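You operate a simulated robot arm through the tools that you are given. There is no shell and no other tool.

You are at the controls of a simulated robot arm. One attempt, no reset.

TASK
Shut the yellow lid, open the vent, then heat the drum as the ticket says.
Fine: leave the heater on till the display shows that heat.

Only the result counts: the job must be done as asked and must still hold three seconds after the hand-in. Knocking over, shifting, dropping, spilling or breaking anything else fails it. Lids that push on must go on centred and level and be pressed home; caps that screw on are set level and turned clockwise until they are tight.

THE ROBOT
A 6-joint arm with a two-finger gripper, fixed in place. Base frame: the origin is at the foot of the arm, x ahead of it, y to its left, z up. Units: m, rad, N and s.
With the tool pointing down near the work surface it reaches from about 0.14 to 0.68 m from the base axis. Its first joint turns from -1.152 to 1.152 rad. Payload 2.45 kg.
The TCP is the grasp point between the finger pads, 0.03 m short of the fingertips. In the tool frame z runs along the fingers and y along their closing line. Largest opening 0.106 m; the body of the gripper starts 0.079 m behind the TCP.
Orientation is told as [roll, pitch, yaw] about the base's x, y, z axes, in that order, counted from this pose: with the fingers straight down and closing along the base's y, the tool's x points along the base's -x, its y along +y and its z along -z.

THE INTERFACE
- The arm moves only by the tool step_arm. Its argument "rows" is text: rows parted by semicolons, each of 7 numbers parted by spaces: the opening, from 0 (shut) to 1 (fully open), then the shift along the tool's x, y, z in cm, then the turn, a rotation vector about the tool's x, y, z in rad. In form: claw dx dy dz ax ay az; .... A call has 1 to 20 rows; each row shifts and turns the commanded pose from where the row before left it, along the tool's axes as they then stand. A row lasts 0.2 s, in which the tool goes at most 0.05 m and 0.15 rad; a call with a longer step from one row to the next is refused whole, and so is a gripper value outside its range. A pose out of reach is approached as far as the arm can. The call stops where the force on the tool passes 40 N (or 10 N more than at its start, if that is more) or the arm is blocked; 0.2 s more then pass. The fingers move at their own pace (about 0.153 m/s each) and stop on an object; they squeeze with about 30 N. The grip force told is the motor's: it shows also when the fingers shut on nothing. Time passes only in rows, and 0.2 s behind the last, so rows that do not move let the fingers close. It gives the time, the measured TCP pose, the force on the tool (base axes), the opening and the grip force at its end, in the units of the frame above (readings bear some noise), with the torque about the TCP (base axes, N m) and any sound that the robot's microphone picked up, and new pictures: "show" is both (left out), scene, wrist or none.
- Cameras (640 x 400 px; columns grow to the right, rows downward): "scene" is fixed at [0.0552, 0.4097, 1.4067]; the picture's right is [-0.80, -0.61, 0.00], its down [-0.34, 0.45, -0.83] and it looks along [0.50, -0.66, -0.56] (base axes); focal length 283 px, centre (320, 200). "wrist" rides on the gripper at [0.076, -0.002, -0.106] in the tool frame; the picture's right is [0.02, 1.00, 0.00], its down [-0.78, 0.02, -0.62] and it looks along [-0.62, 0.01, 0.78] (tool axes); focal length 247 px, centre (320, 200). There is no depth. A picture from a camera that has moved, and an enlarged one, comes with that camera's place and axes in the base frame and with its lens.
- enlarge(camera, box): a new picture of the part [left, top, right, bottom] of that camera's present view, enlarged. No time passes.
- close_job(): hands the job in; it is judged then, once.

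Places have to be worked out from the pictures, the camera data and where the tool is seen. Open the gripper and draw the arm clear of the work before you hand the job in, unless the task says otherwise.

The tools are called after "Call:" by a JSON object that holds its "op" and its "data". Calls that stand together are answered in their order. step_arm: Moves the arm, as the interface text tells. Its arguments: {"type":"object","properties":{"rows":{"type":"string"},"show":{"type":"string","enum":["both","scene","wrist","none"]}},"required":["rows"]} The other tools are called the same way: enlarge (camera, box) takes an enlarged picture of a part of a camera's view; close_job () hands the job in.

At the start:

```text
time: 0.0
position: [0.3036, 0.205, 1.2576]
orientation: [0.0, 0.0, 0.002]
wrist_force: [0.5, 0.2, -0.9]
moment: [0.0, -0.02, -0.02]
width: 0.106
grasp_force: 0.0
```

scene: 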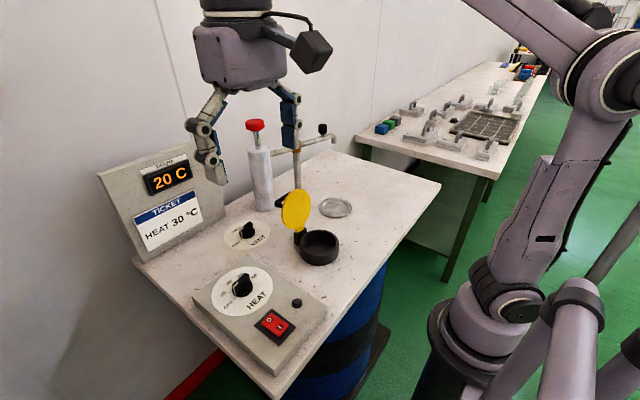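
wrist: 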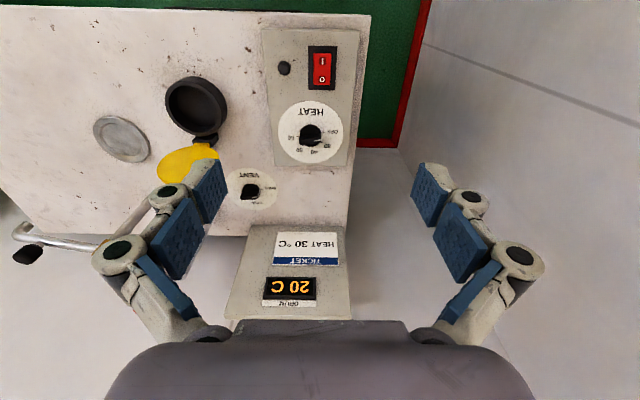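

The pictures show a bench with a ticket (HEAT 30 °C), a display at 20 C, a vent knob, a heat knob with a switch, and an open yellow lid on a black ring. I'll enlarge them to see the details.

Call:
{"op": "enlarge", "data": {"camera": "scene", "box": [180, 180, 360, 300]}}

Call:
{"op": "enlarge", "data": {"camera": "scene", "box": [180, 250, 340, 360]}}

Call:
{"op": "enlarge", "data": {"camera": "wrist", "box": [220, 20, 380, 220]}}

Call:
{"op": "enlarge", "data": {"camera": "wrist", "box": [80, 60, 290, 220]}}

Call:
{"op": "enlarge", "data": {"camera": "scene", "box": [90, 130, 230, 260]}}

```text
3.33 times, centred on (270, 240) of scene
camera zoom: at [0.0552, 0.4097, 1.4067], right [-0.8, -0.61, 0.0], down [-0.34, 0.45, -0.83], along [0.5, -0.66, -0.56], focal length 943 px, centre (487, 67)
```

zoom: 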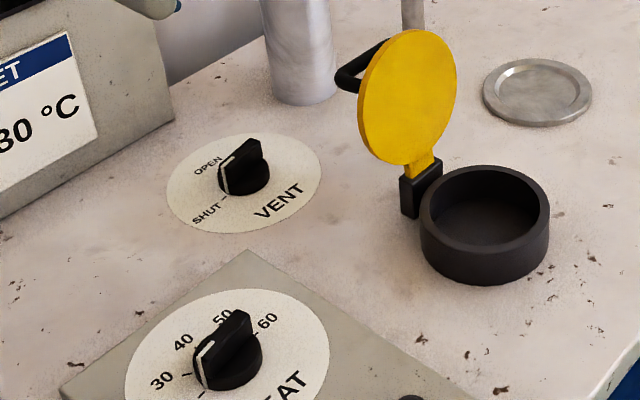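

```text
3.64 times, centred on (260, 305) of scene
camera zoom: at [0.0552, 0.4097, 1.4067], right [-0.8, -0.61, 0.0], down [-0.34, 0.45, -0.83], along [0.5, -0.66, -0.56], focal length 1029 px, centre (538, -182)
```

zoom: 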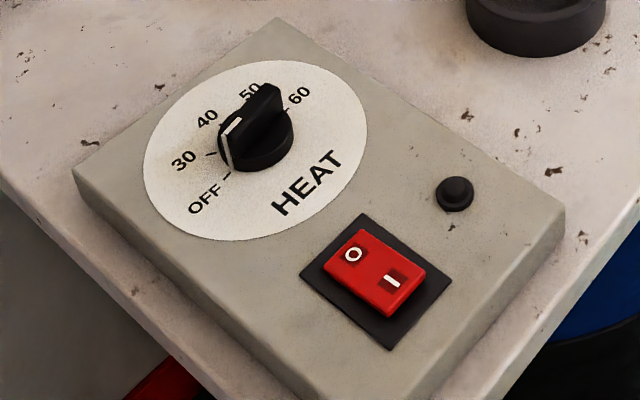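

```text
2.00 times, centred on (300, 120) of wrist
camera zoom: at [0.2272, 0.2032, 1.365], right [-0.02, 1.0, 0.0], down [0.78, 0.02, 0.62], along [0.62, 0.01, -0.78], focal length 494 px, centre (360, 360)
```

zoom: 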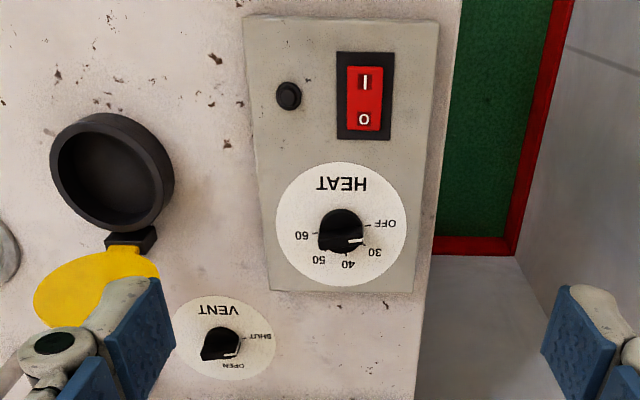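

```text
2.50 times, centred on (185, 140) of wrist
camera zoom: at [0.2272, 0.2032, 1.365], right [-0.02, 1.0, 0.0], down [0.78, 0.02, 0.62], along [0.62, 0.01, -0.78], focal length 617 px, centre (658, 350)
```

zoom: 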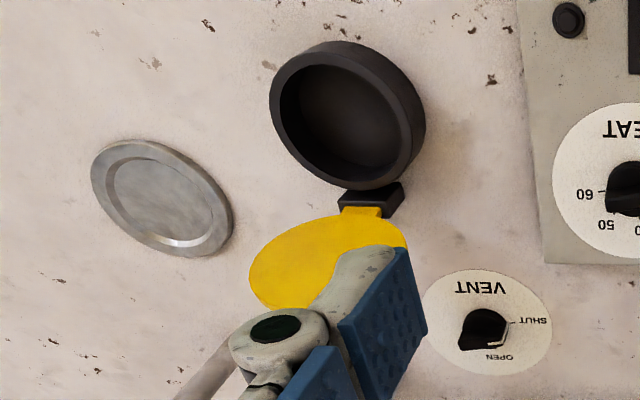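

```text
3.08 times, centred on (160, 195) of scene
camera zoom: at [0.0552, 0.4097, 1.4067], right [-0.8, -0.61, 0.0], down [-0.34, 0.45, -0.83], along [0.5, -0.66, -0.56], focal length 870 px, centre (812, 215)
```

zoom: 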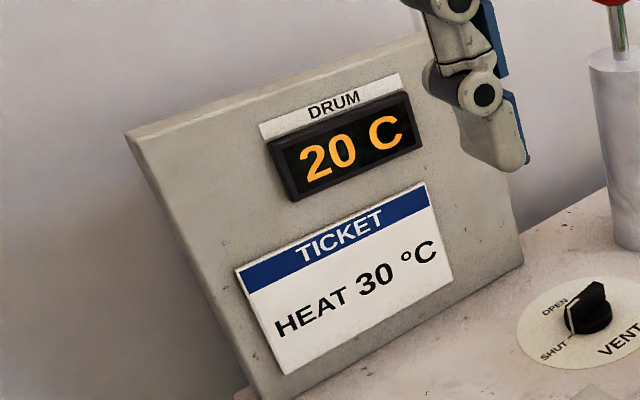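

Rough triangulation puts the bench top near z≈0.86, the heat knob near (0.44, 0.19), the vent knob near (0.60, 0.04) and the drum mouth near (0.385, -0.03). Before moving I'll zoom in further on the knob pointers and the switch.

Call:
{"op": "enlarge", "data": {"camera": "scene", "box": [208, 262, 278, 318]}}

Call:
{"op": "enlarge", "data": {"camera": "wrist", "box": [270, 95, 350, 170]}}

Call:
{"op": "enlarge", "data": {"camera": "scene", "box": [220, 215, 280, 255]}}

Call:
{"op": "enlarge", "data": {"camera": "wrist", "box": [270, 40, 350, 95]}}

Call:
{"op": "enlarge", "data": {"camera": "scene", "box": [250, 285, 310, 350]}}

Call:
{"op": "enlarge", "data": {"camera": "scene", "box": [240, 110, 370, 280]}}

```text
7.14 times, centred on (243, 290) of scene
camera zoom: at [0.0552, 0.4097, 1.4067], right [-0.8, -0.61, 0.0], down [-0.34, 0.45, -0.83], along [0.5, -0.66, -0.56], focal length 2021 px, centre (870, -443)
```

zoom: 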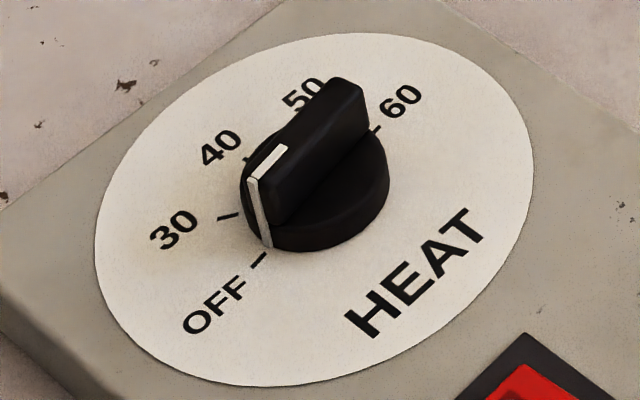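

```text
5.33 times, centred on (310, 132) of wrist
camera zoom: at [0.2272, 0.2032, 1.365], right [-0.02, 1.0, 0.0], down [0.78, 0.02, 0.62], along [0.62, 0.01, -0.78], focal length 1317 px, centre (373, 560)
```

zoom: 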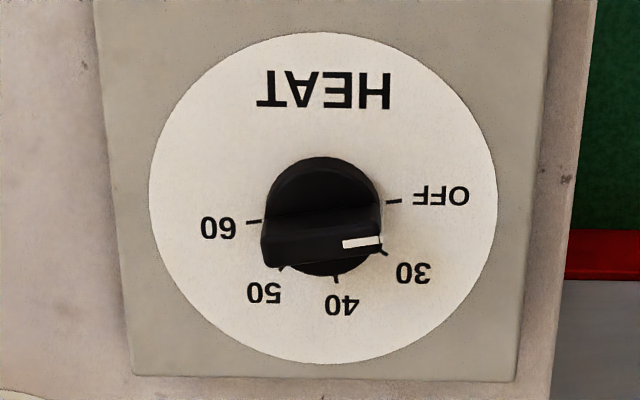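

```text
10.00 times, centred on (250, 235) of scene
camera zoom: at [0.0552, 0.4097, 1.4067], right [-0.8, -0.61, 0.0], down [-0.34, 0.45, -0.83], along [0.5, -0.66, -0.56], focal length 2829 px, centre (1020, -150)
```

zoom: 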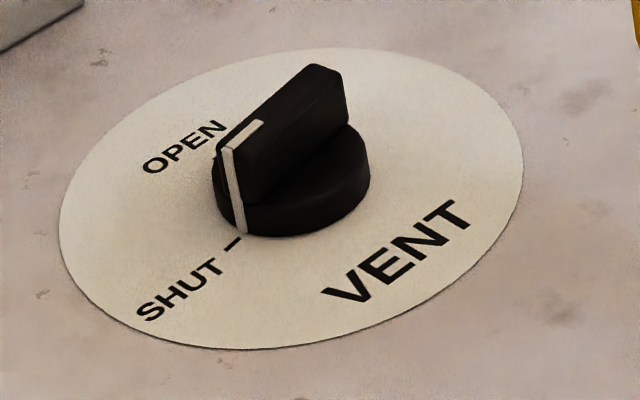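

```text
7.27 times, centred on (310, 68) of wrist
camera zoom: at [0.2272, 0.2032, 1.365], right [-0.02, 1.0, 0.0], down [0.78, 0.02, 0.62], along [0.62, 0.01, -0.78], focal length 1796 px, centre (393, 1164)
```

zoom: 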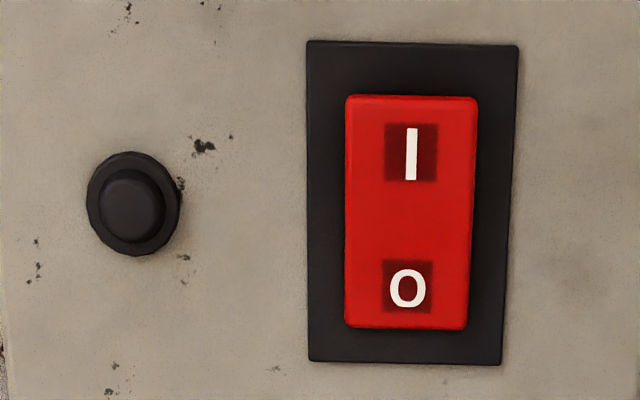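

```text
6.15 times, centred on (280, 318) of scene
camera zoom: at [0.0552, 0.4097, 1.4067], right [-0.8, -0.61, 0.0], down [-0.34, 0.45, -0.83], along [0.5, -0.66, -0.56], focal length 1741 px, centre (566, -523)
```

zoom: 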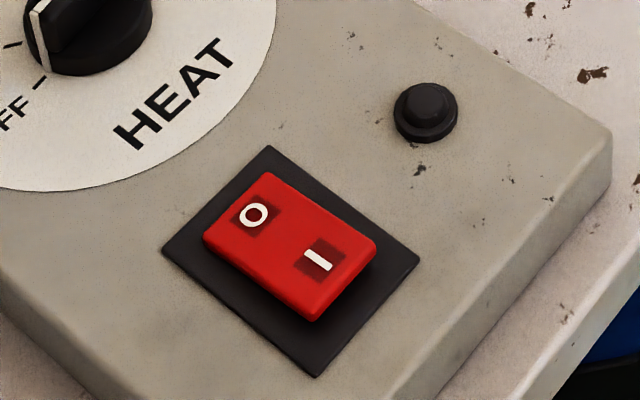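

```text
2.35 times, centred on (305, 195) of scene
camera zoom: at [0.0552, 0.4097, 1.4067], right [-0.8, -0.61, 0.0], down [-0.34, 0.45, -0.83], along [0.5, -0.66, -0.56], focal length 666 px, centre (355, 212)
```

zoom: 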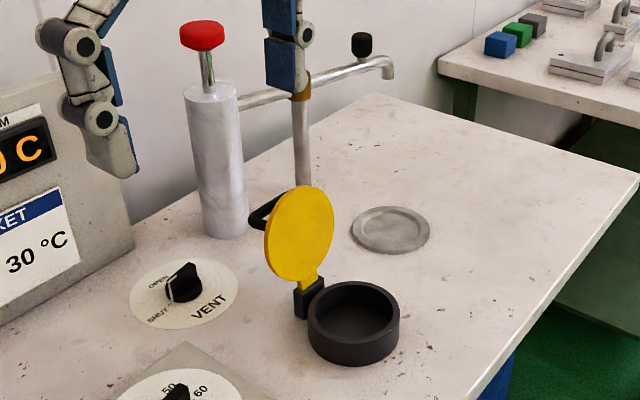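

The heat pointer sits at OFF, the vent pointer at SHUT, and the rocker has its O end pressed, so it is off. I'll move to roughly (0.40, -0.05, 1.16), well above everything, to look at the lid, post and bottle from a second viewpoint.

Call:
{"op": "step_arm", "data": {"rows": "1 -1.6 -4.2 1.6 0 0 0; 1 -1.6 -4.2 1.6 0 0 0; 1 -1.6 -4.2 1.6 0 0 0; 1 -1.6 -4.2 1.6 0 0 0; 1 -1.6 -4.2 1.6 0 0 0; 1 -1.6 -4.2 1.6 0 0 0; 1 0 0 0 0 0 0", "show": "both"}}

```text
time: 1.6
position: [0.3992, -0.0451, 1.1617]
orientation: [0.001, -0.001, 0.002]
wrist_force: [0.1, -0.5, 0.0]
moment: [-0.02, 0.07, -0.01]
width: 0.1061
grasp_force: 0.1
camera wrist: at [0.323, -0.0482, 1.2689], right [-0.02, 1.0, 0.0], down [0.78, 0.02, 0.62], along [0.62, 0.01, -0.78], focal length 247 px, centre (320, 200)
```

scene: 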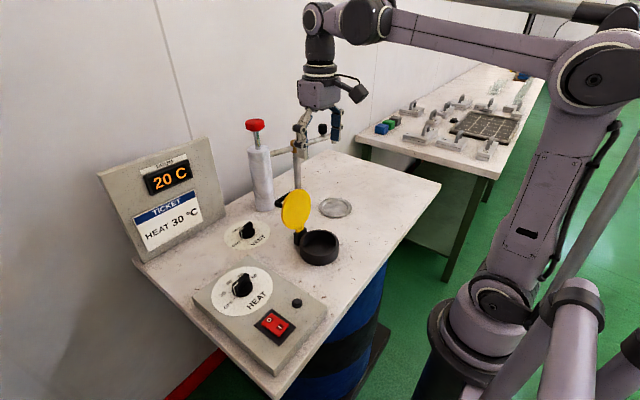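
wrist: 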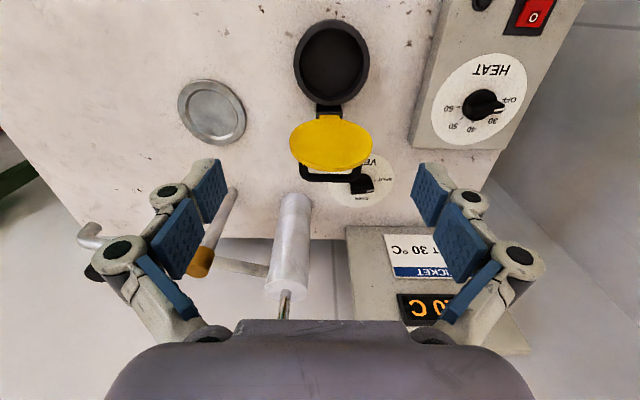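

The second view puts the drum mouth near (0.383, -0.031), the hinge near (0.443, -0.033, 0.90) and the lid's outer handle near (0.507, -0.03, 0.99). The post is near (0.617, -0.218) and the bottle near (0.65, -0.09). I'll shut the gripper, pass above the lid to its far side, and come down partway.

Call:
{"op": "step_arm", "data": {"rows": "0 -3.7 0.33 0 0 0 0; 0 -3.7 0.33 0 0 0 0; 0 -3.7 0.33 0 0 0 0; 0 -3.7 0.33 0 0 0 0; 0 0 0 3 0 0 0; 0 0 0 3 0 0 0; 0 0 0 2 0 0 0; 0 0 0 0 0 0 0", "show": "both"}}

```text
time: 3.4
position: [0.5476, -0.0331, 1.0819]
orientation: [0.001, 0.0, 0.003]
wrist_force: [0.1, -0.8, 0.2]
moment: [-0.01, -0.02, -0.01]
width: 0.0
grasp_force: 29.2
camera wrist: at [0.4708, -0.035, 1.1899], right [-0.02, 1.0, 0.0], down [0.78, 0.02, 0.62], along [0.62, 0.01, -0.78], focal length 247 px, centre (320, 200)
```

scene: 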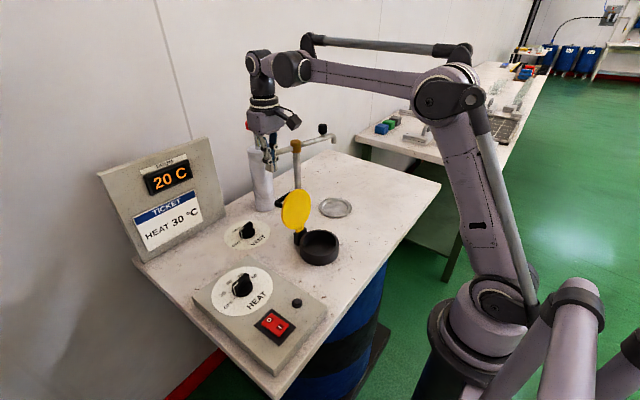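
wrist: 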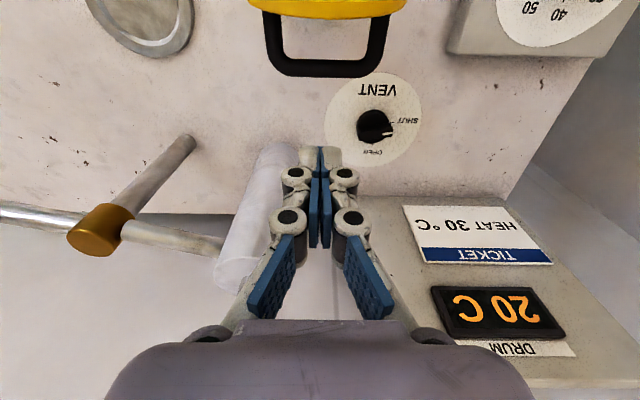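

The handle bar is at about x 0.507–0.515, z≈0.99, and the fingers hang about 2 cm behind it. I'll lower the tips to z≈0.972, behind the bar.

Call:
{"op": "step_arm", "data": {"rows": "0 0 0 2.5 0 0 0; 0 0 0 2.5 0 0 0; 0 0 0 3 0 0 0; 0 0 0 0 0 0 0", "show": "both"}}

Call:
{"op": "enlarge", "data": {"camera": "scene", "box": [220, 90, 360, 280]}}

```text
time: 4.4
position: [0.5491, -0.0313, 1.0024]
orientation: [0.0, 0.0, 0.001]
wrist_force: [0.9, -0.8, -0.4]
moment: [0.02, 0.02, 0.02]
width: 0.0
grasp_force: 28.5
camera wrist: at [0.4728, -0.0338, 1.1094], right [-0.02, 1.0, 0.0], down [0.78, 0.02, 0.62], along [0.62, 0.01, -0.78], focal length 247 px, centre (320, 200)
```

scene: 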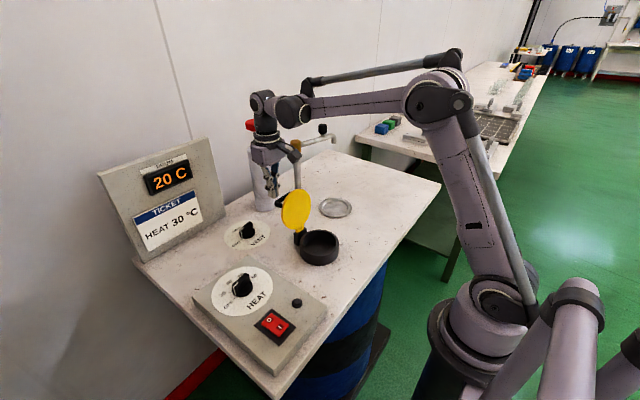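
wrist: 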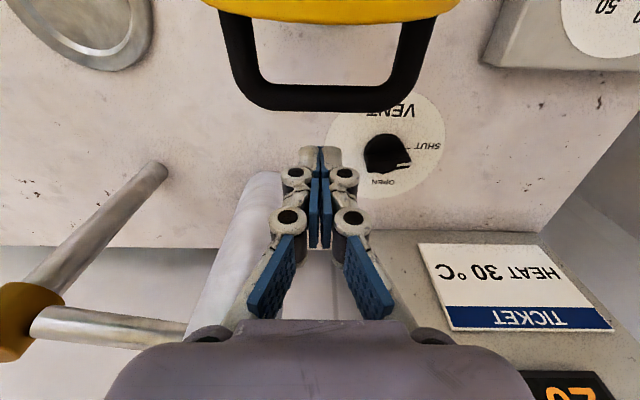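

```text
2.11 times, centred on (290, 185) of scene
camera zoom: at [0.0552, 0.4097, 1.4067], right [-0.8, -0.61, 0.0], down [-0.34, 0.45, -0.83], along [0.5, -0.66, -0.56], focal length 596 px, centre (383, 232)
```

zoom: 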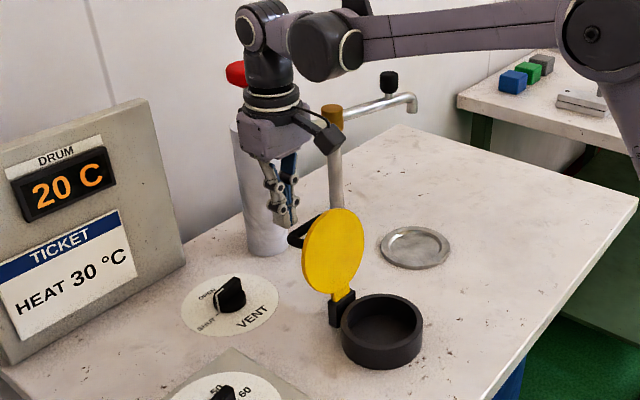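

The fingertips are at z≈0.972, below and behind the handle bar. I'll push toward the arm (-x) in small steps and watch the force.

Call:
{"op": "step_arm", "data": {"rows": "0 1.2 0 0 0 0 0; 0 1.2 0 0 0 0 0; 0 1.2 0 0 0 0 0; 0 1.2 0 0 0 0 0; 0 0 0 0 0 0 0", "show": "both"}}

Call:
{"op": "enlarge", "data": {"camera": "scene", "box": [220, 90, 360, 280]}}

```text
time: 5.6
position: [0.4991, -0.0313, 1.0023]
orientation: [0.0, 0.0, 0.001]
wrist_force: [1.3, -0.9, 0.6]
moment: [-0.03, 0.02, 0.01]
width: 0.0002
grasp_force: 29.3
camera wrist: at [0.4233, -0.0349, 1.1088], right [-0.02, 1.0, 0.0], down [0.78, 0.02, 0.62], along [0.62, 0.01, -0.78], focal length 247 px, centre (320, 200)
```

scene: 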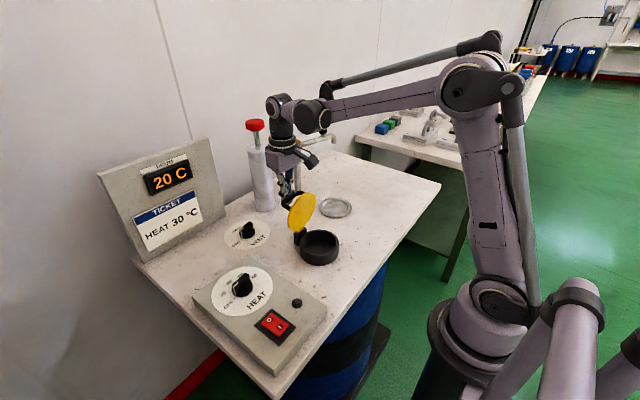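
wrist: 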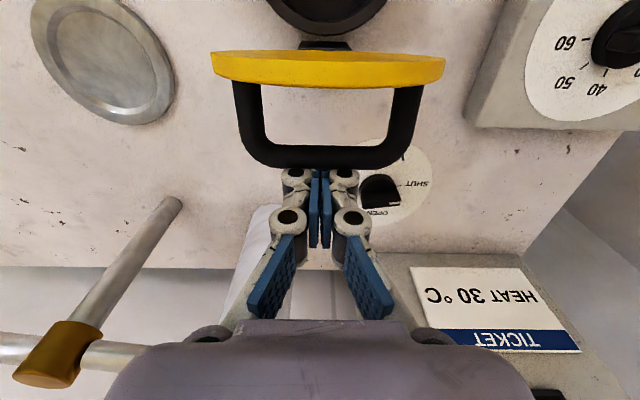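

```text
2.11 times, centred on (290, 185) of scene
camera zoom: at [0.0552, 0.4097, 1.4067], right [-0.8, -0.61, 0.0], down [-0.34, 0.45, -0.83], along [0.5, -0.66, -0.56], focal length 596 px, centre (383, 232)
```

zoom: 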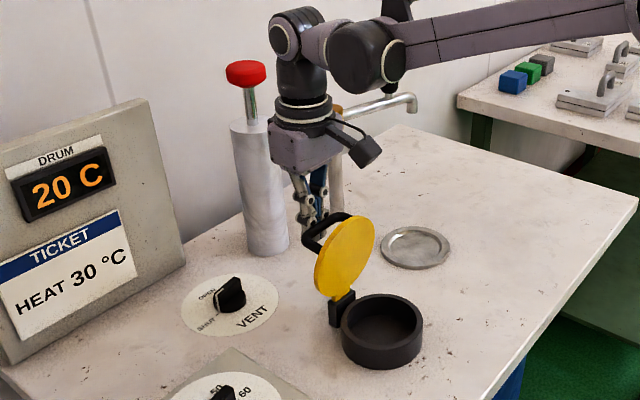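

The lid is following the push with almost no force and is now near vertical. I'll keep pushing -x to take it past vertical.

Call:
{"op": "step_arm", "data": {"rows": "0 1.2 0 0 0 0 0; 0 1.2 0 0 0 0 0; 0 1.2 0 0 0 0 0; 0 0 0 0 0 0 0", "show": "both"}}

Call:
{"op": "enlarge", "data": {"camera": "scene", "box": [220, 90, 360, 280]}}

```text
time: 6.6
position: [0.4639, -0.0327, 1.0007]
orientation: [0.001, 0.0, 0.002]
wrist_force: [-0.3, 0.1, 0.0]
moment: [0.01, 0.05, 0.02]
width: 0.0001
grasp_force: 28.7
camera wrist: at [0.3877, -0.0356, 1.1085], right [-0.02, 1.0, 0.0], down [0.78, 0.02, 0.62], along [0.62, 0.01, -0.78], focal length 247 px, centre (320, 200)
```

scene: 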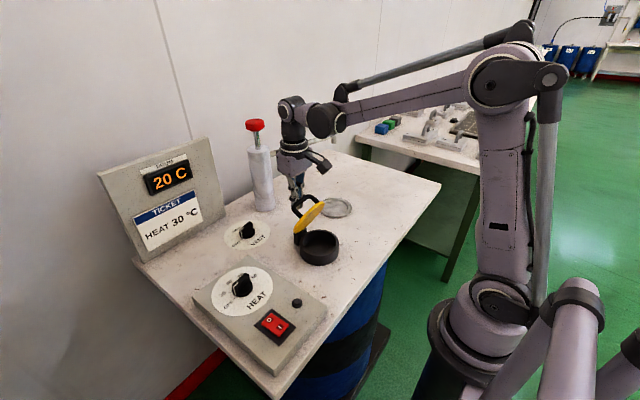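
wrist: 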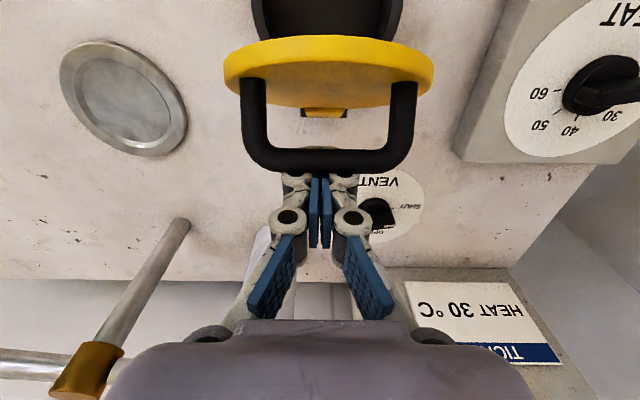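

```text
2.11 times, centred on (290, 185) of scene
camera zoom: at [0.0552, 0.4097, 1.4067], right [-0.8, -0.61, 0.0], down [-0.34, 0.45, -0.83], along [0.5, -0.66, -0.56], focal length 596 px, centre (383, 232)
```

zoom: 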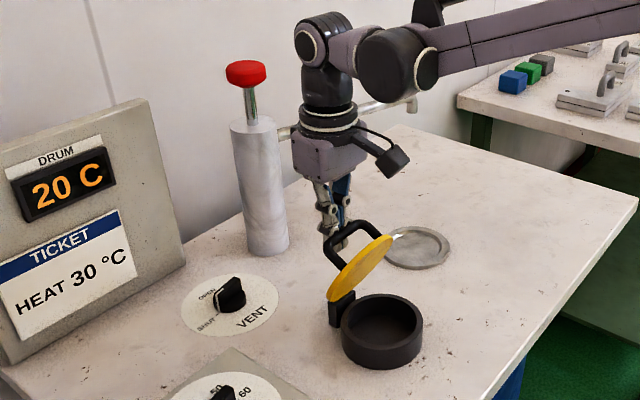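

The lid is past vertical and leaning toward the drum mouth, still resting against the fingers. I'll keep following its arc, moving -x and slightly down.

Call:
{"op": "step_arm", "data": {"rows": "0 1.2 0 0.2 0 0 0; 0 1.2 0 0.5 0 0 0; 0 1.2 0 0.8 0 0 0; 0 0 0 0 0 0 0", "show": "both"}}

Call:
{"op": "enlarge", "data": {"camera": "scene", "box": [220, 90, 360, 280]}}

```text
time: 7.6
position: [0.4277, -0.0335, 0.9873]
orientation: [0.001, -0.002, 0.001]
wrist_force: [-0.1, -0.2, 0.5]
moment: [0.03, 0.0, -0.02]
width: 0.0002
grasp_force: 28.4
camera wrist: at [0.3515, -0.0359, 1.0947], right [-0.02, 1.0, 0.0], down [0.78, 0.02, 0.62], along [0.62, 0.01, -0.78], focal length 247 px, centre (320, 200)
```

scene: 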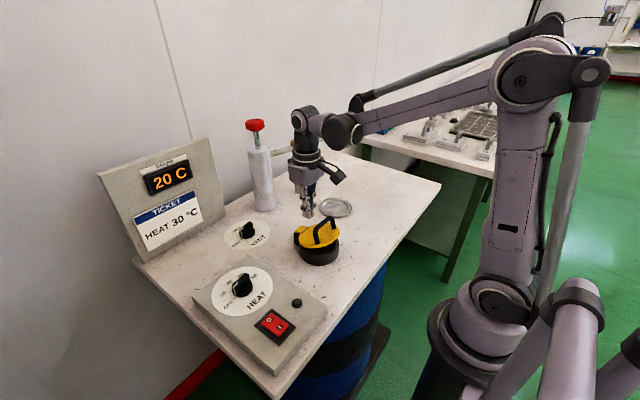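
wrist: 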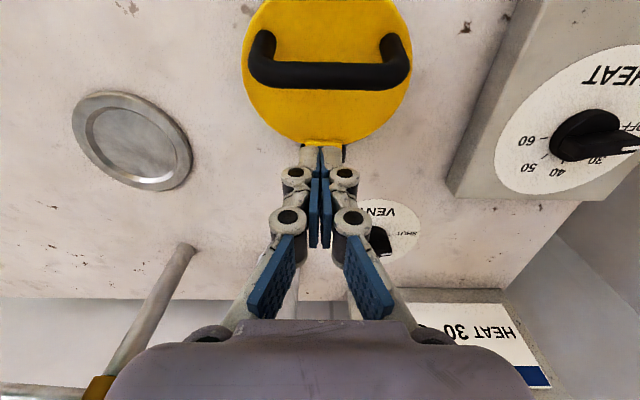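

```text
2.11 times, centred on (290, 185) of scene
camera zoom: at [0.0552, 0.4097, 1.4067], right [-0.8, -0.61, 0.0], down [-0.34, 0.45, -0.83], along [0.5, -0.66, -0.56], focal length 596 px, centre (383, 232)
```

zoom: 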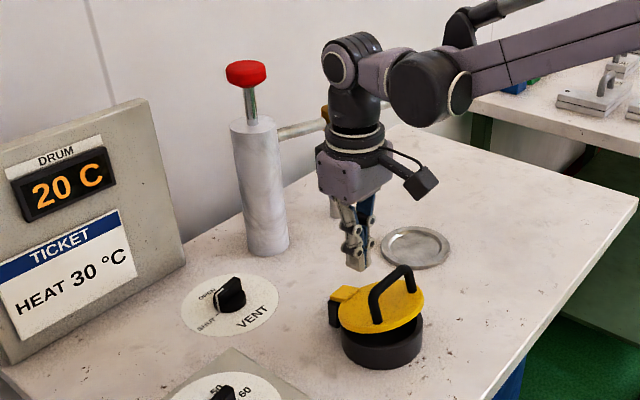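

The lid has dropped over the mouth but may not be fully down. I'll zoom in to check the gap.

Call:
{"op": "enlarge", "data": {"camera": "scene", "box": [285, 205, 350, 275]}}

Call:
{"op": "enlarge", "data": {"camera": "wrist", "box": [220, 0, 440, 160]}}

```text
5.71 times, centred on (318, 240) of scene
camera zoom: at [0.0552, 0.4097, 1.4067], right [-0.8, -0.61, 0.0], down [-0.34, 0.45, -0.83], along [0.5, -0.66, -0.56], focal length 1617 px, centre (334, -29)
```

zoom: 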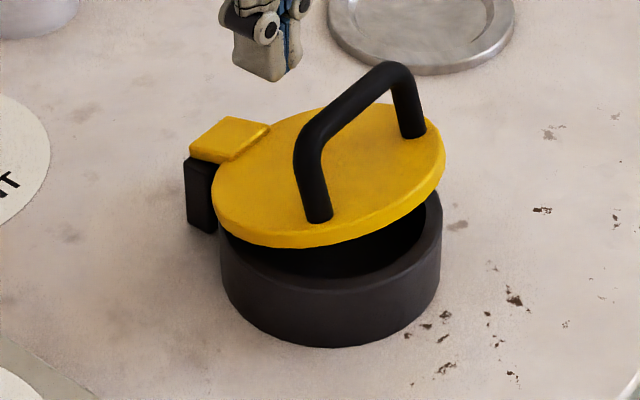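

```text
2.50 times, centred on (330, 80) of wrist
camera zoom: at [0.3515, -0.0359, 1.0947], right [-0.02, 1.0, 0.0], down [0.78, 0.02, 0.62], along [0.62, 0.01, -0.78], focal length 617 px, centre (295, 500)
```

zoom: 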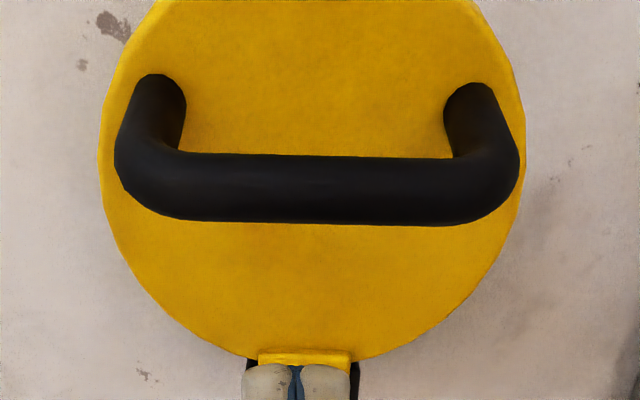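

The lid sits about 15° open with a visible gap and needs pressing home. I'll lift, centre the closed fingertips over the handle bar at about (0.384, -0.033), and press down gently.

Call:
{"op": "step_arm", "data": {"rows": "0 0 0 -3.5 0 0 0; 0 2.2 0 0 0 0 0; 0 2.2 0 0 0 0 0; 0 0 0 0 0 0 0", "show": "both"}}

Call:
{"op": "enlarge", "data": {"camera": "scene", "box": [265, 160, 365, 275]}}

```text
time: 8.6
position: [0.3846, -0.0342, 1.021]
orientation: [0.0, 0.0, -0.001]
wrist_force: [0.3, -0.9, 0.5]
moment: [0.02, 0.05, -0.01]
width: 0.0
grasp_force: 29.1
camera wrist: at [0.3082, -0.0366, 1.1287], right [-0.02, 1.0, 0.0], down [0.78, 0.02, 0.62], along [0.62, 0.01, -0.78], focal length 247 px, centre (320, 200)
```

scene: 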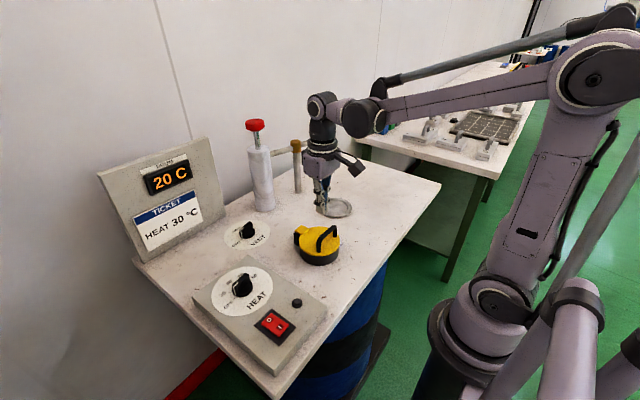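
wrist: 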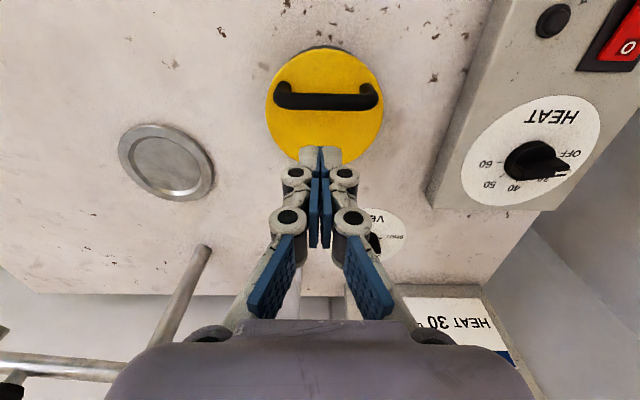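

```text
3.48 times, centred on (315, 218) of scene
camera zoom: at [0.0552, 0.4097, 1.4067], right [-0.8, -0.61, 0.0], down [-0.34, 0.45, -0.83], along [0.5, -0.66, -0.56], focal length 984 px, centre (337, 139)
```

zoom: 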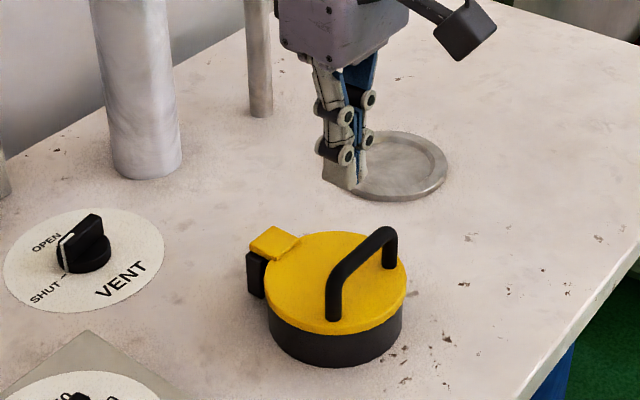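

The lid has since settled onto the ring, its fall being slowly damped. To be sure it is home, I'll press down on the handle bar near (0.364, -0.033).

Call:
{"op": "step_arm", "data": {"rows": "0 1.9 0 0 0 0 0; 0 0 0 1 0 0 0; 0 0 0 1 0 0 0; 0 0 0 1 0 0 0; 0 0 0 0.5 0 0 0; 0 0 0 0.5 0 0 0; 0 0 0 0.3 0 0 0; 0 0 0 0.3 0 0 0; 0 0 0 0.3 0 0 0; 0 0 0 0.3 0 0 0; 0 0 0 0.3 0 0 0", "show": "both"}}

Call:
{"op": "enlarge", "data": {"camera": "scene", "box": [265, 160, 365, 275]}}

```text
time: 10.8
position: [0.3648, -0.0324, 0.972]
orientation: [0.0, 0.004, 0.002]
wrist_force: [-2.0, -0.4, 24.2]
moment: [0.04, 0.08, -0.02]
width: 0.0059
grasp_force: 29.0
stopped in row 11: the force on the tool passed its limit at 48 N (the readings are from after the stop); the commanded pose is now the measured one
camera wrist: at [0.2893, -0.035, 1.0796], right [-0.02, 1.0, 0.0], down [0.79, 0.02, 0.62], along [0.62, 0.01, -0.79], focal length 247 px, centre (320, 200)
```

scene: 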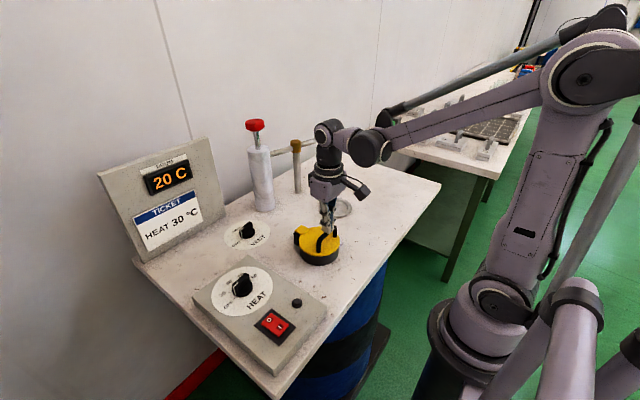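
wrist: 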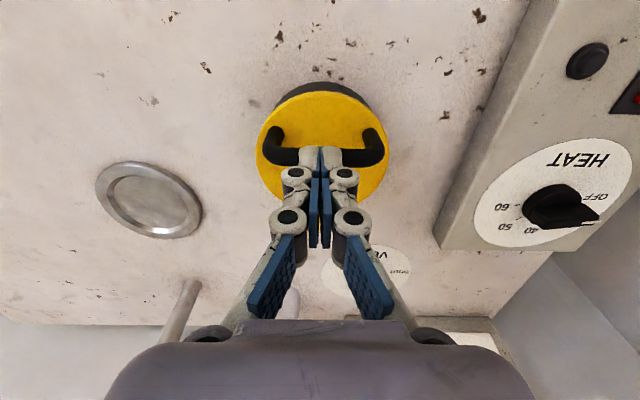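

```text
3.48 times, centred on (315, 218) of scene
camera zoom: at [0.0549, 0.4097, 1.4067], right [-0.8, -0.61, 0.0], down [-0.34, 0.45, -0.83], along [0.5, -0.66, -0.56], focal length 984 px, centre (337, 139)
```

zoom: 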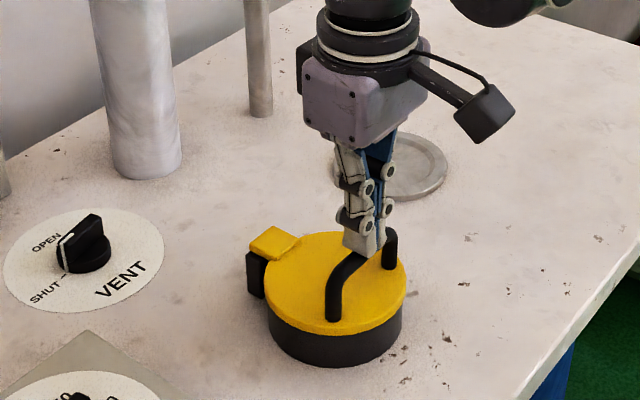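

The press reached 48 N with no further travel, so the lid is seated with the bar top near z 0.942. Now I'll lift straight up, move back from the vent knob for a clear wrist view of it, and open the gripper.

Call:
{"op": "step_arm", "data": {"rows": "0 0 0 -3 0 0 0; 0 0 0 -4 0 0 0; 0 0 0 -3 0 0 0; 0.6 -4 2.2 0 0 0 0; 0.6 -4 2.2 0 0 0 0; 0.6 -4 2.2 0 0 0 0; 0.6 -1 0.7 0 0 0 0; 0.6 0 0 0 0 0 0", "show": "both"}}

Call:
{"op": "enlarge", "data": {"camera": "scene", "box": [265, 200, 365, 275]}}

Call:
{"op": "enlarge", "data": {"camera": "wrist", "box": [250, 100, 400, 220]}}

```text
time: 12.6
position: [0.4953, 0.0411, 1.0722]
orientation: [0.001, 0.004, 0.001]
wrist_force: [0.4, -0.2, 0.7]
moment: [0.02, 0.0, -0.01]
width: 0.0635
grasp_force: 0.0
camera wrist: at [0.4189, 0.0385, 1.1791], right [-0.02, 1.0, 0.0], down [0.79, 0.02, 0.62], along [0.62, 0.01, -0.79], focal length 247 px, centre (320, 200)
```

scene: 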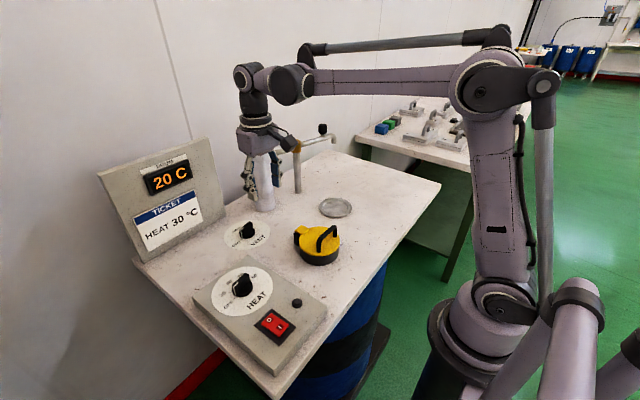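
wrist: 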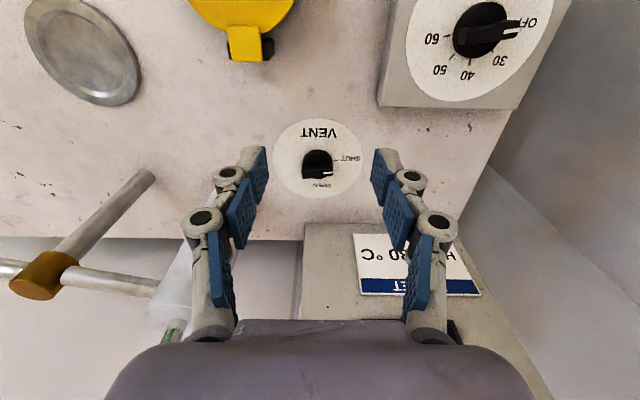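

```text
5.33 times, centred on (315, 238) of scene
camera zoom: at [0.0552, 0.4097, 1.4067], right [-0.8, -0.61, 0.0], down [-0.34, 0.45, -0.83], along [0.5, -0.66, -0.56], focal length 1509 px, centre (347, 0)
```

zoom: 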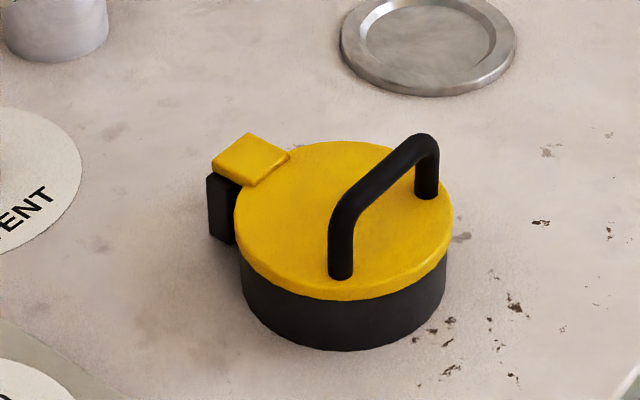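

```text
3.33 times, centred on (325, 160) of wrist
camera zoom: at [0.4189, 0.0385, 1.1791], right [-0.02, 1.0, 0.0], down [0.79, 0.02, 0.62], along [0.62, 0.01, -0.79], focal length 823 px, centre (303, 333)
```

zoom: 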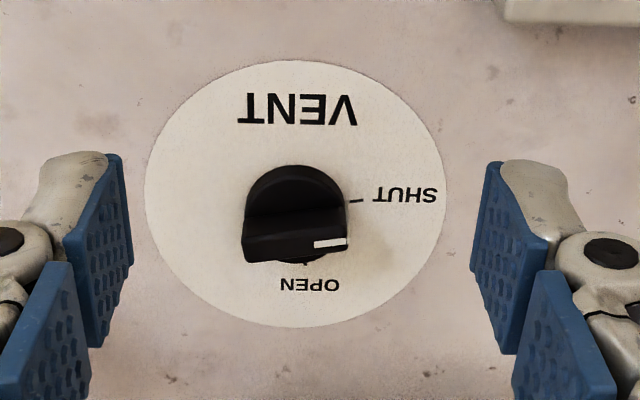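

The lid is shut flush. On the vent dial the pointer is along +y (SHUT) and OPEN is along about +x, so it needs roughly an 80–90° clockwise turn. I'll yaw the gripper +60° first, which keeps the camera clear of the bottle, so I can grip the knob's bar.

Call:
{"op": "step_arm", "data": {"rows": "0.6 0 0 0 0 0 -0.15; 0.6 0 0 0 0 0 -0.15; 0.6 0 0 0 0 0 -0.15; 0.6 0 0 0 0 0 -0.15; 0.6 0 0 0 0 0 -0.15; 0.6 0 0 0 0 0 -0.15; 0.6 0 0 0 0 0 -0.15; 0.6 0 0 0 0 0 0", "show": "both"}}

Call:
{"op": "enlarge", "data": {"camera": "scene", "box": [200, 60, 340, 260]}}

```text
time: 14.4
position: [0.496, 0.04, 1.0704]
orientation: [0.003, 0.004, 1.053]
wrist_force: [1.0, -0.6, -0.1]
moment: [0.0, -0.01, -0.01]
width: 0.0635
grasp_force: 0.1
camera wrist: at [0.4597, -0.0274, 1.1783], right [-0.88, 0.48, 0.0], down [0.38, 0.69, 0.62], along [0.29, 0.55, -0.78], focal length 247 px, centre (320, 200)
```

scene: 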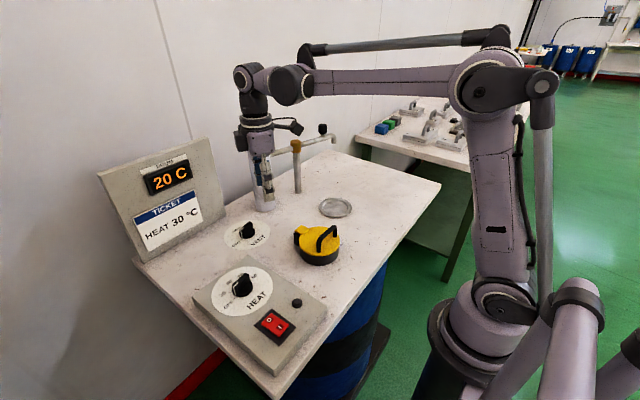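
wrist: 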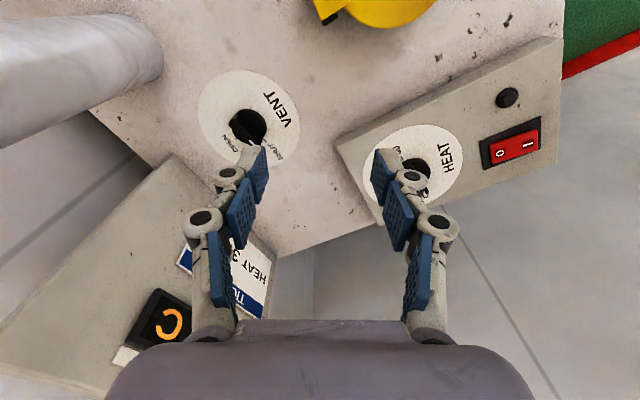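

```text
2.00 times, centred on (270, 160) of scene
camera zoom: at [0.0552, 0.4097, 1.4067], right [-0.8, -0.61, 0.0], down [-0.34, 0.45, -0.83], along [0.5, -0.66, -0.56], focal length 566 px, centre (420, 280)
```

zoom: 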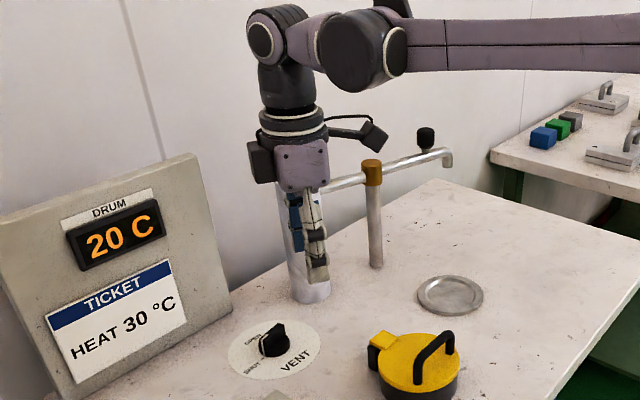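

From here the vent dial centre works out near (0.592, 0.035), with the knob top about z 0.90. I'll move over it, staying clear above, and check the alignment from the wrist camera.

Call:
{"op": "step_arm", "data": {"rows": "0.6 -1.5 -2.83 2 0 0 0; 0.6 -1.5 -2.83 2 0 0 0; 0.6 -1.5 -2.83 2 0 0 0; 0.6 0 0 0 0 0 0", "show": "both"}}

Call:
{"op": "enlarge", "data": {"camera": "scene", "box": [200, 100, 320, 270]}}

Call:
{"op": "enlarge", "data": {"camera": "wrist", "box": [240, 80, 400, 200]}}

```text
time: 15.4
position: [0.5923, 0.041, 1.0081]
orientation: [0.004, 0.002, 1.05]
wrist_force: [0.1, 0.7, 0.1]
moment: [0.0, -0.04, -0.01]
width: 0.0637
grasp_force: 0.0
camera wrist: at [0.5566, -0.0274, 1.1164], right [-0.88, 0.48, 0.0], down [0.38, 0.69, 0.62], along [0.29, 0.55, -0.78], focal length 247 px, centre (320, 200)
```

scene: 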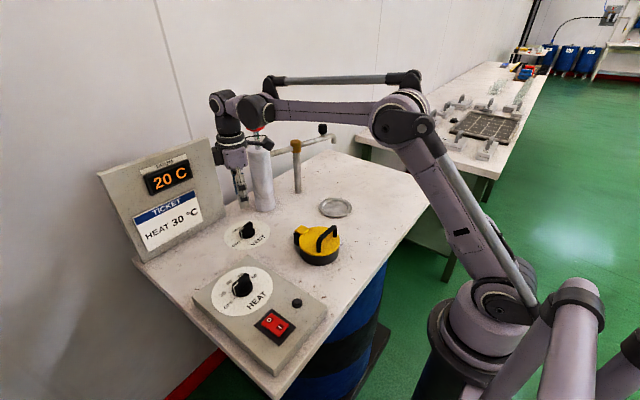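
wrist: 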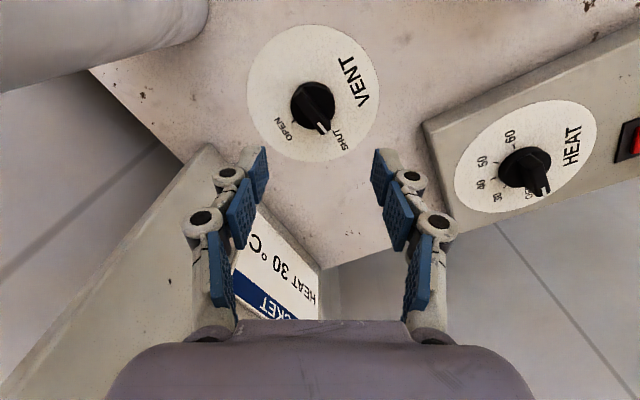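

```text
2.35 times, centred on (260, 185) of scene
camera zoom: at [0.0552, 0.4097, 1.4067], right [-0.8, -0.61, 0.0], down [-0.34, 0.45, -0.83], along [0.5, -0.66, -0.56], focal length 666 px, centre (461, 235)
```

zoom: 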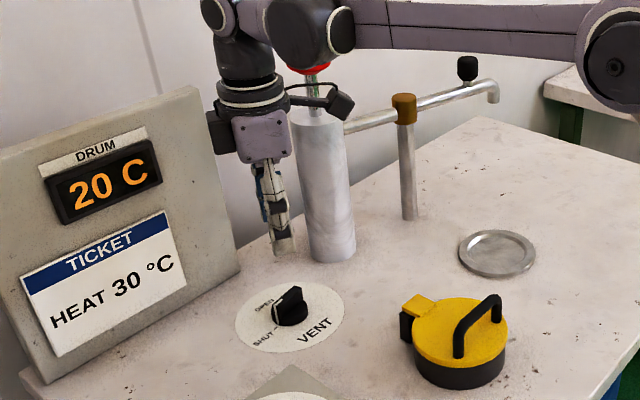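

```text
3.33 times, centred on (320, 140) of wrist
camera zoom: at [0.5566, -0.0274, 1.1164], right [-0.88, 0.48, 0.0], down [0.38, 0.69, 0.62], along [0.29, 0.55, -0.78], focal length 823 px, centre (320, 400)
```

zoom: 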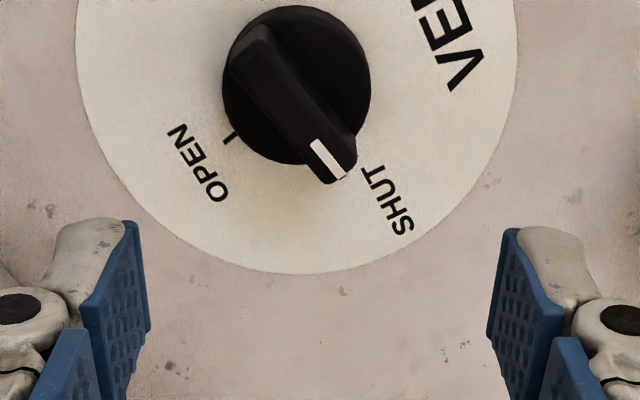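

The knob looks slightly off to one side of the TCP line. I'll zoom in on the whole dial in both cameras to locate the knob itself more accurately.

Call:
{"op": "enlarge", "data": {"camera": "wrist", "box": [240, 15, 390, 170]}}

Call:
{"op": "enlarge", "data": {"camera": "scene", "box": [220, 150, 290, 255]}}

Call:
{"op": "enlarge", "data": {"camera": "scene", "box": [232, 215, 264, 245]}}

```text
2.58 times, centred on (315, 92) of wrist
camera zoom: at [0.5566, -0.0274, 1.1164], right [-0.88, 0.48, 0.0], down [0.38, 0.69, 0.62], along [0.29, 0.55, -0.78], focal length 637 px, centre (333, 477)
```

zoom: 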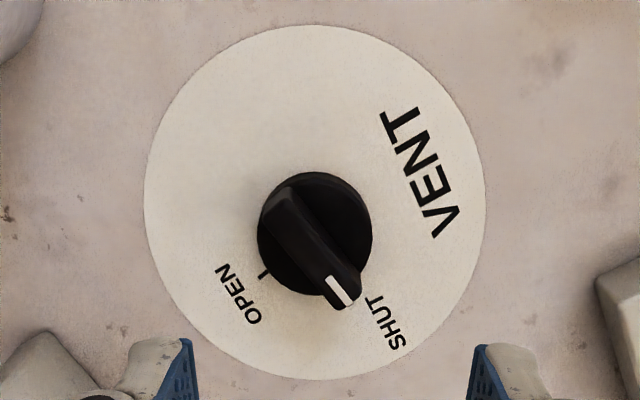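

```text
3.81 times, centred on (255, 202) of scene
camera zoom: at [0.0552, 0.4097, 1.4067], right [-0.8, -0.61, 0.0], down [-0.34, 0.45, -0.83], along [0.5, -0.66, -0.56], focal length 1078 px, centre (568, 190)
```

zoom: 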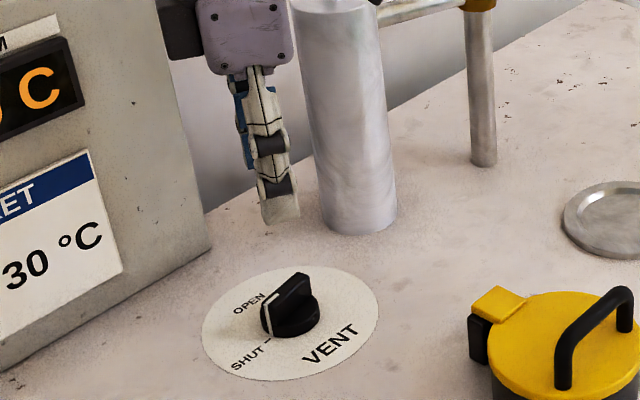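

```text
13.33 times, centred on (248, 230) of scene
camera zoom: at [0.0552, 0.4097, 1.4067], right [-0.8, -0.61, 0.0], down [-0.34, 0.45, -0.83], along [0.5, -0.66, -0.56], focal length 3772 px, centre (1280, -200)
```

zoom: 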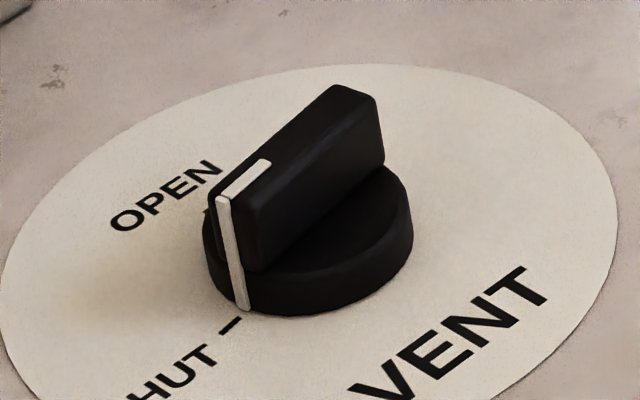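

Correcting for perspective, all the views agree on the vent knob at about (0.599, 0.039), dial plane z≈0.866, bar top ≈0.896. SHUT lies near 99° and OPEN near 9° counter-clockwise from +x. I'll yaw to about 80°, centre on the knob, and come down to just above its top.

Call:
{"op": "step_arm", "data": {"rows": "0.6 0 0 0 0 0 -0.12; 0.6 0 0 0 0 0 -0.12; 0.6 0 0 0 0 0 -0.11; 0.6 0.04 -0.68 0 0 0 0; 0.6 0 0 2.5 0 0 0; 0.6 0 0 2.5 0 0 0; 0.6 0 0 1.8 0 0 0; 0.6 0 0 0 0 0 0", "show": "both"}}

Call:
{"op": "enlarge", "data": {"camera": "scene", "box": [215, 140, 305, 260]}}

Call:
{"op": "enlarge", "data": {"camera": "wrist", "box": [220, 60, 420, 210]}}

```text
time: 17.2
position: [0.5991, 0.0371, 0.9415]
orientation: [0.004, 0.001, 1.402]
wrist_force: [0.6, 0.0, -0.9]
moment: [0.0, 0.02, -0.01]
width: 0.0636
grasp_force: 0.1
camera wrist: at [0.5874, -0.0401, 1.0488], right [-0.99, 0.15, 0.0], down [0.12, 0.77, 0.62], along [0.09, 0.62, -0.78], focal length 247 px, centre (320, 200)
```

scene: 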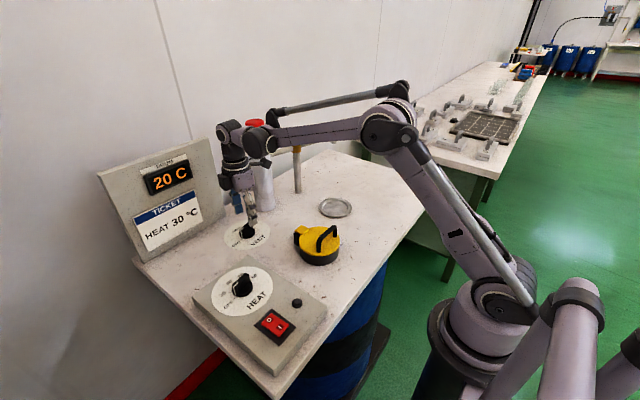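
wrist: 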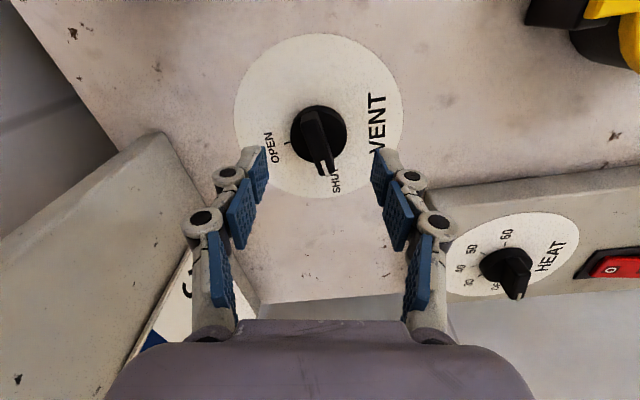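

```text
3.33 times, centred on (260, 200) of scene
camera zoom: at [0.0552, 0.4097, 1.4067], right [-0.8, -0.61, 0.0], down [-0.34, 0.45, -0.83], along [0.5, -0.66, -0.56], focal length 943 px, centre (520, 200)
```

zoom: 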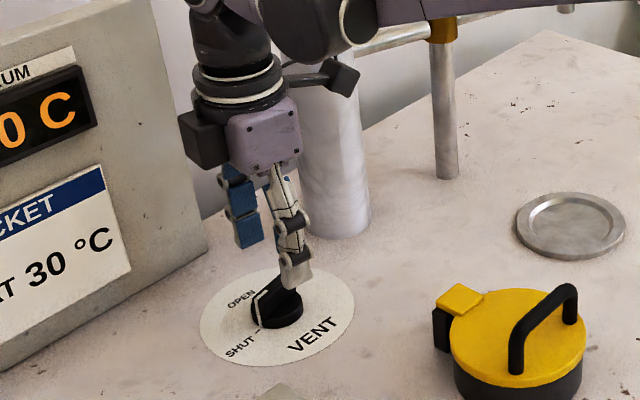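

```text
2.67 times, centred on (320, 135) of wrist
camera zoom: at [0.5874, -0.0401, 1.0488], right [-0.99, 0.15, 0.0], down [0.12, 0.77, 0.62], along [0.09, 0.62, -0.78], focal length 659 px, centre (320, 373)
```

zoom: 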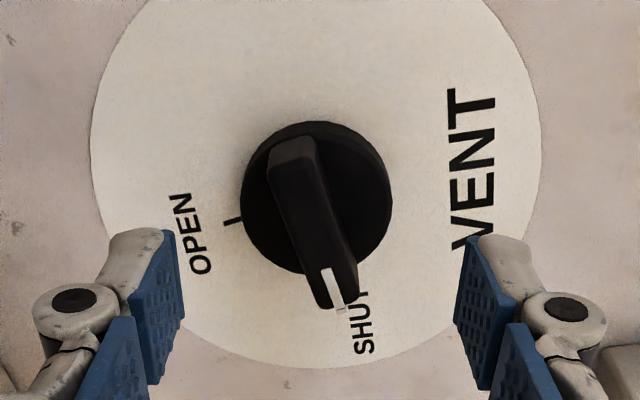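

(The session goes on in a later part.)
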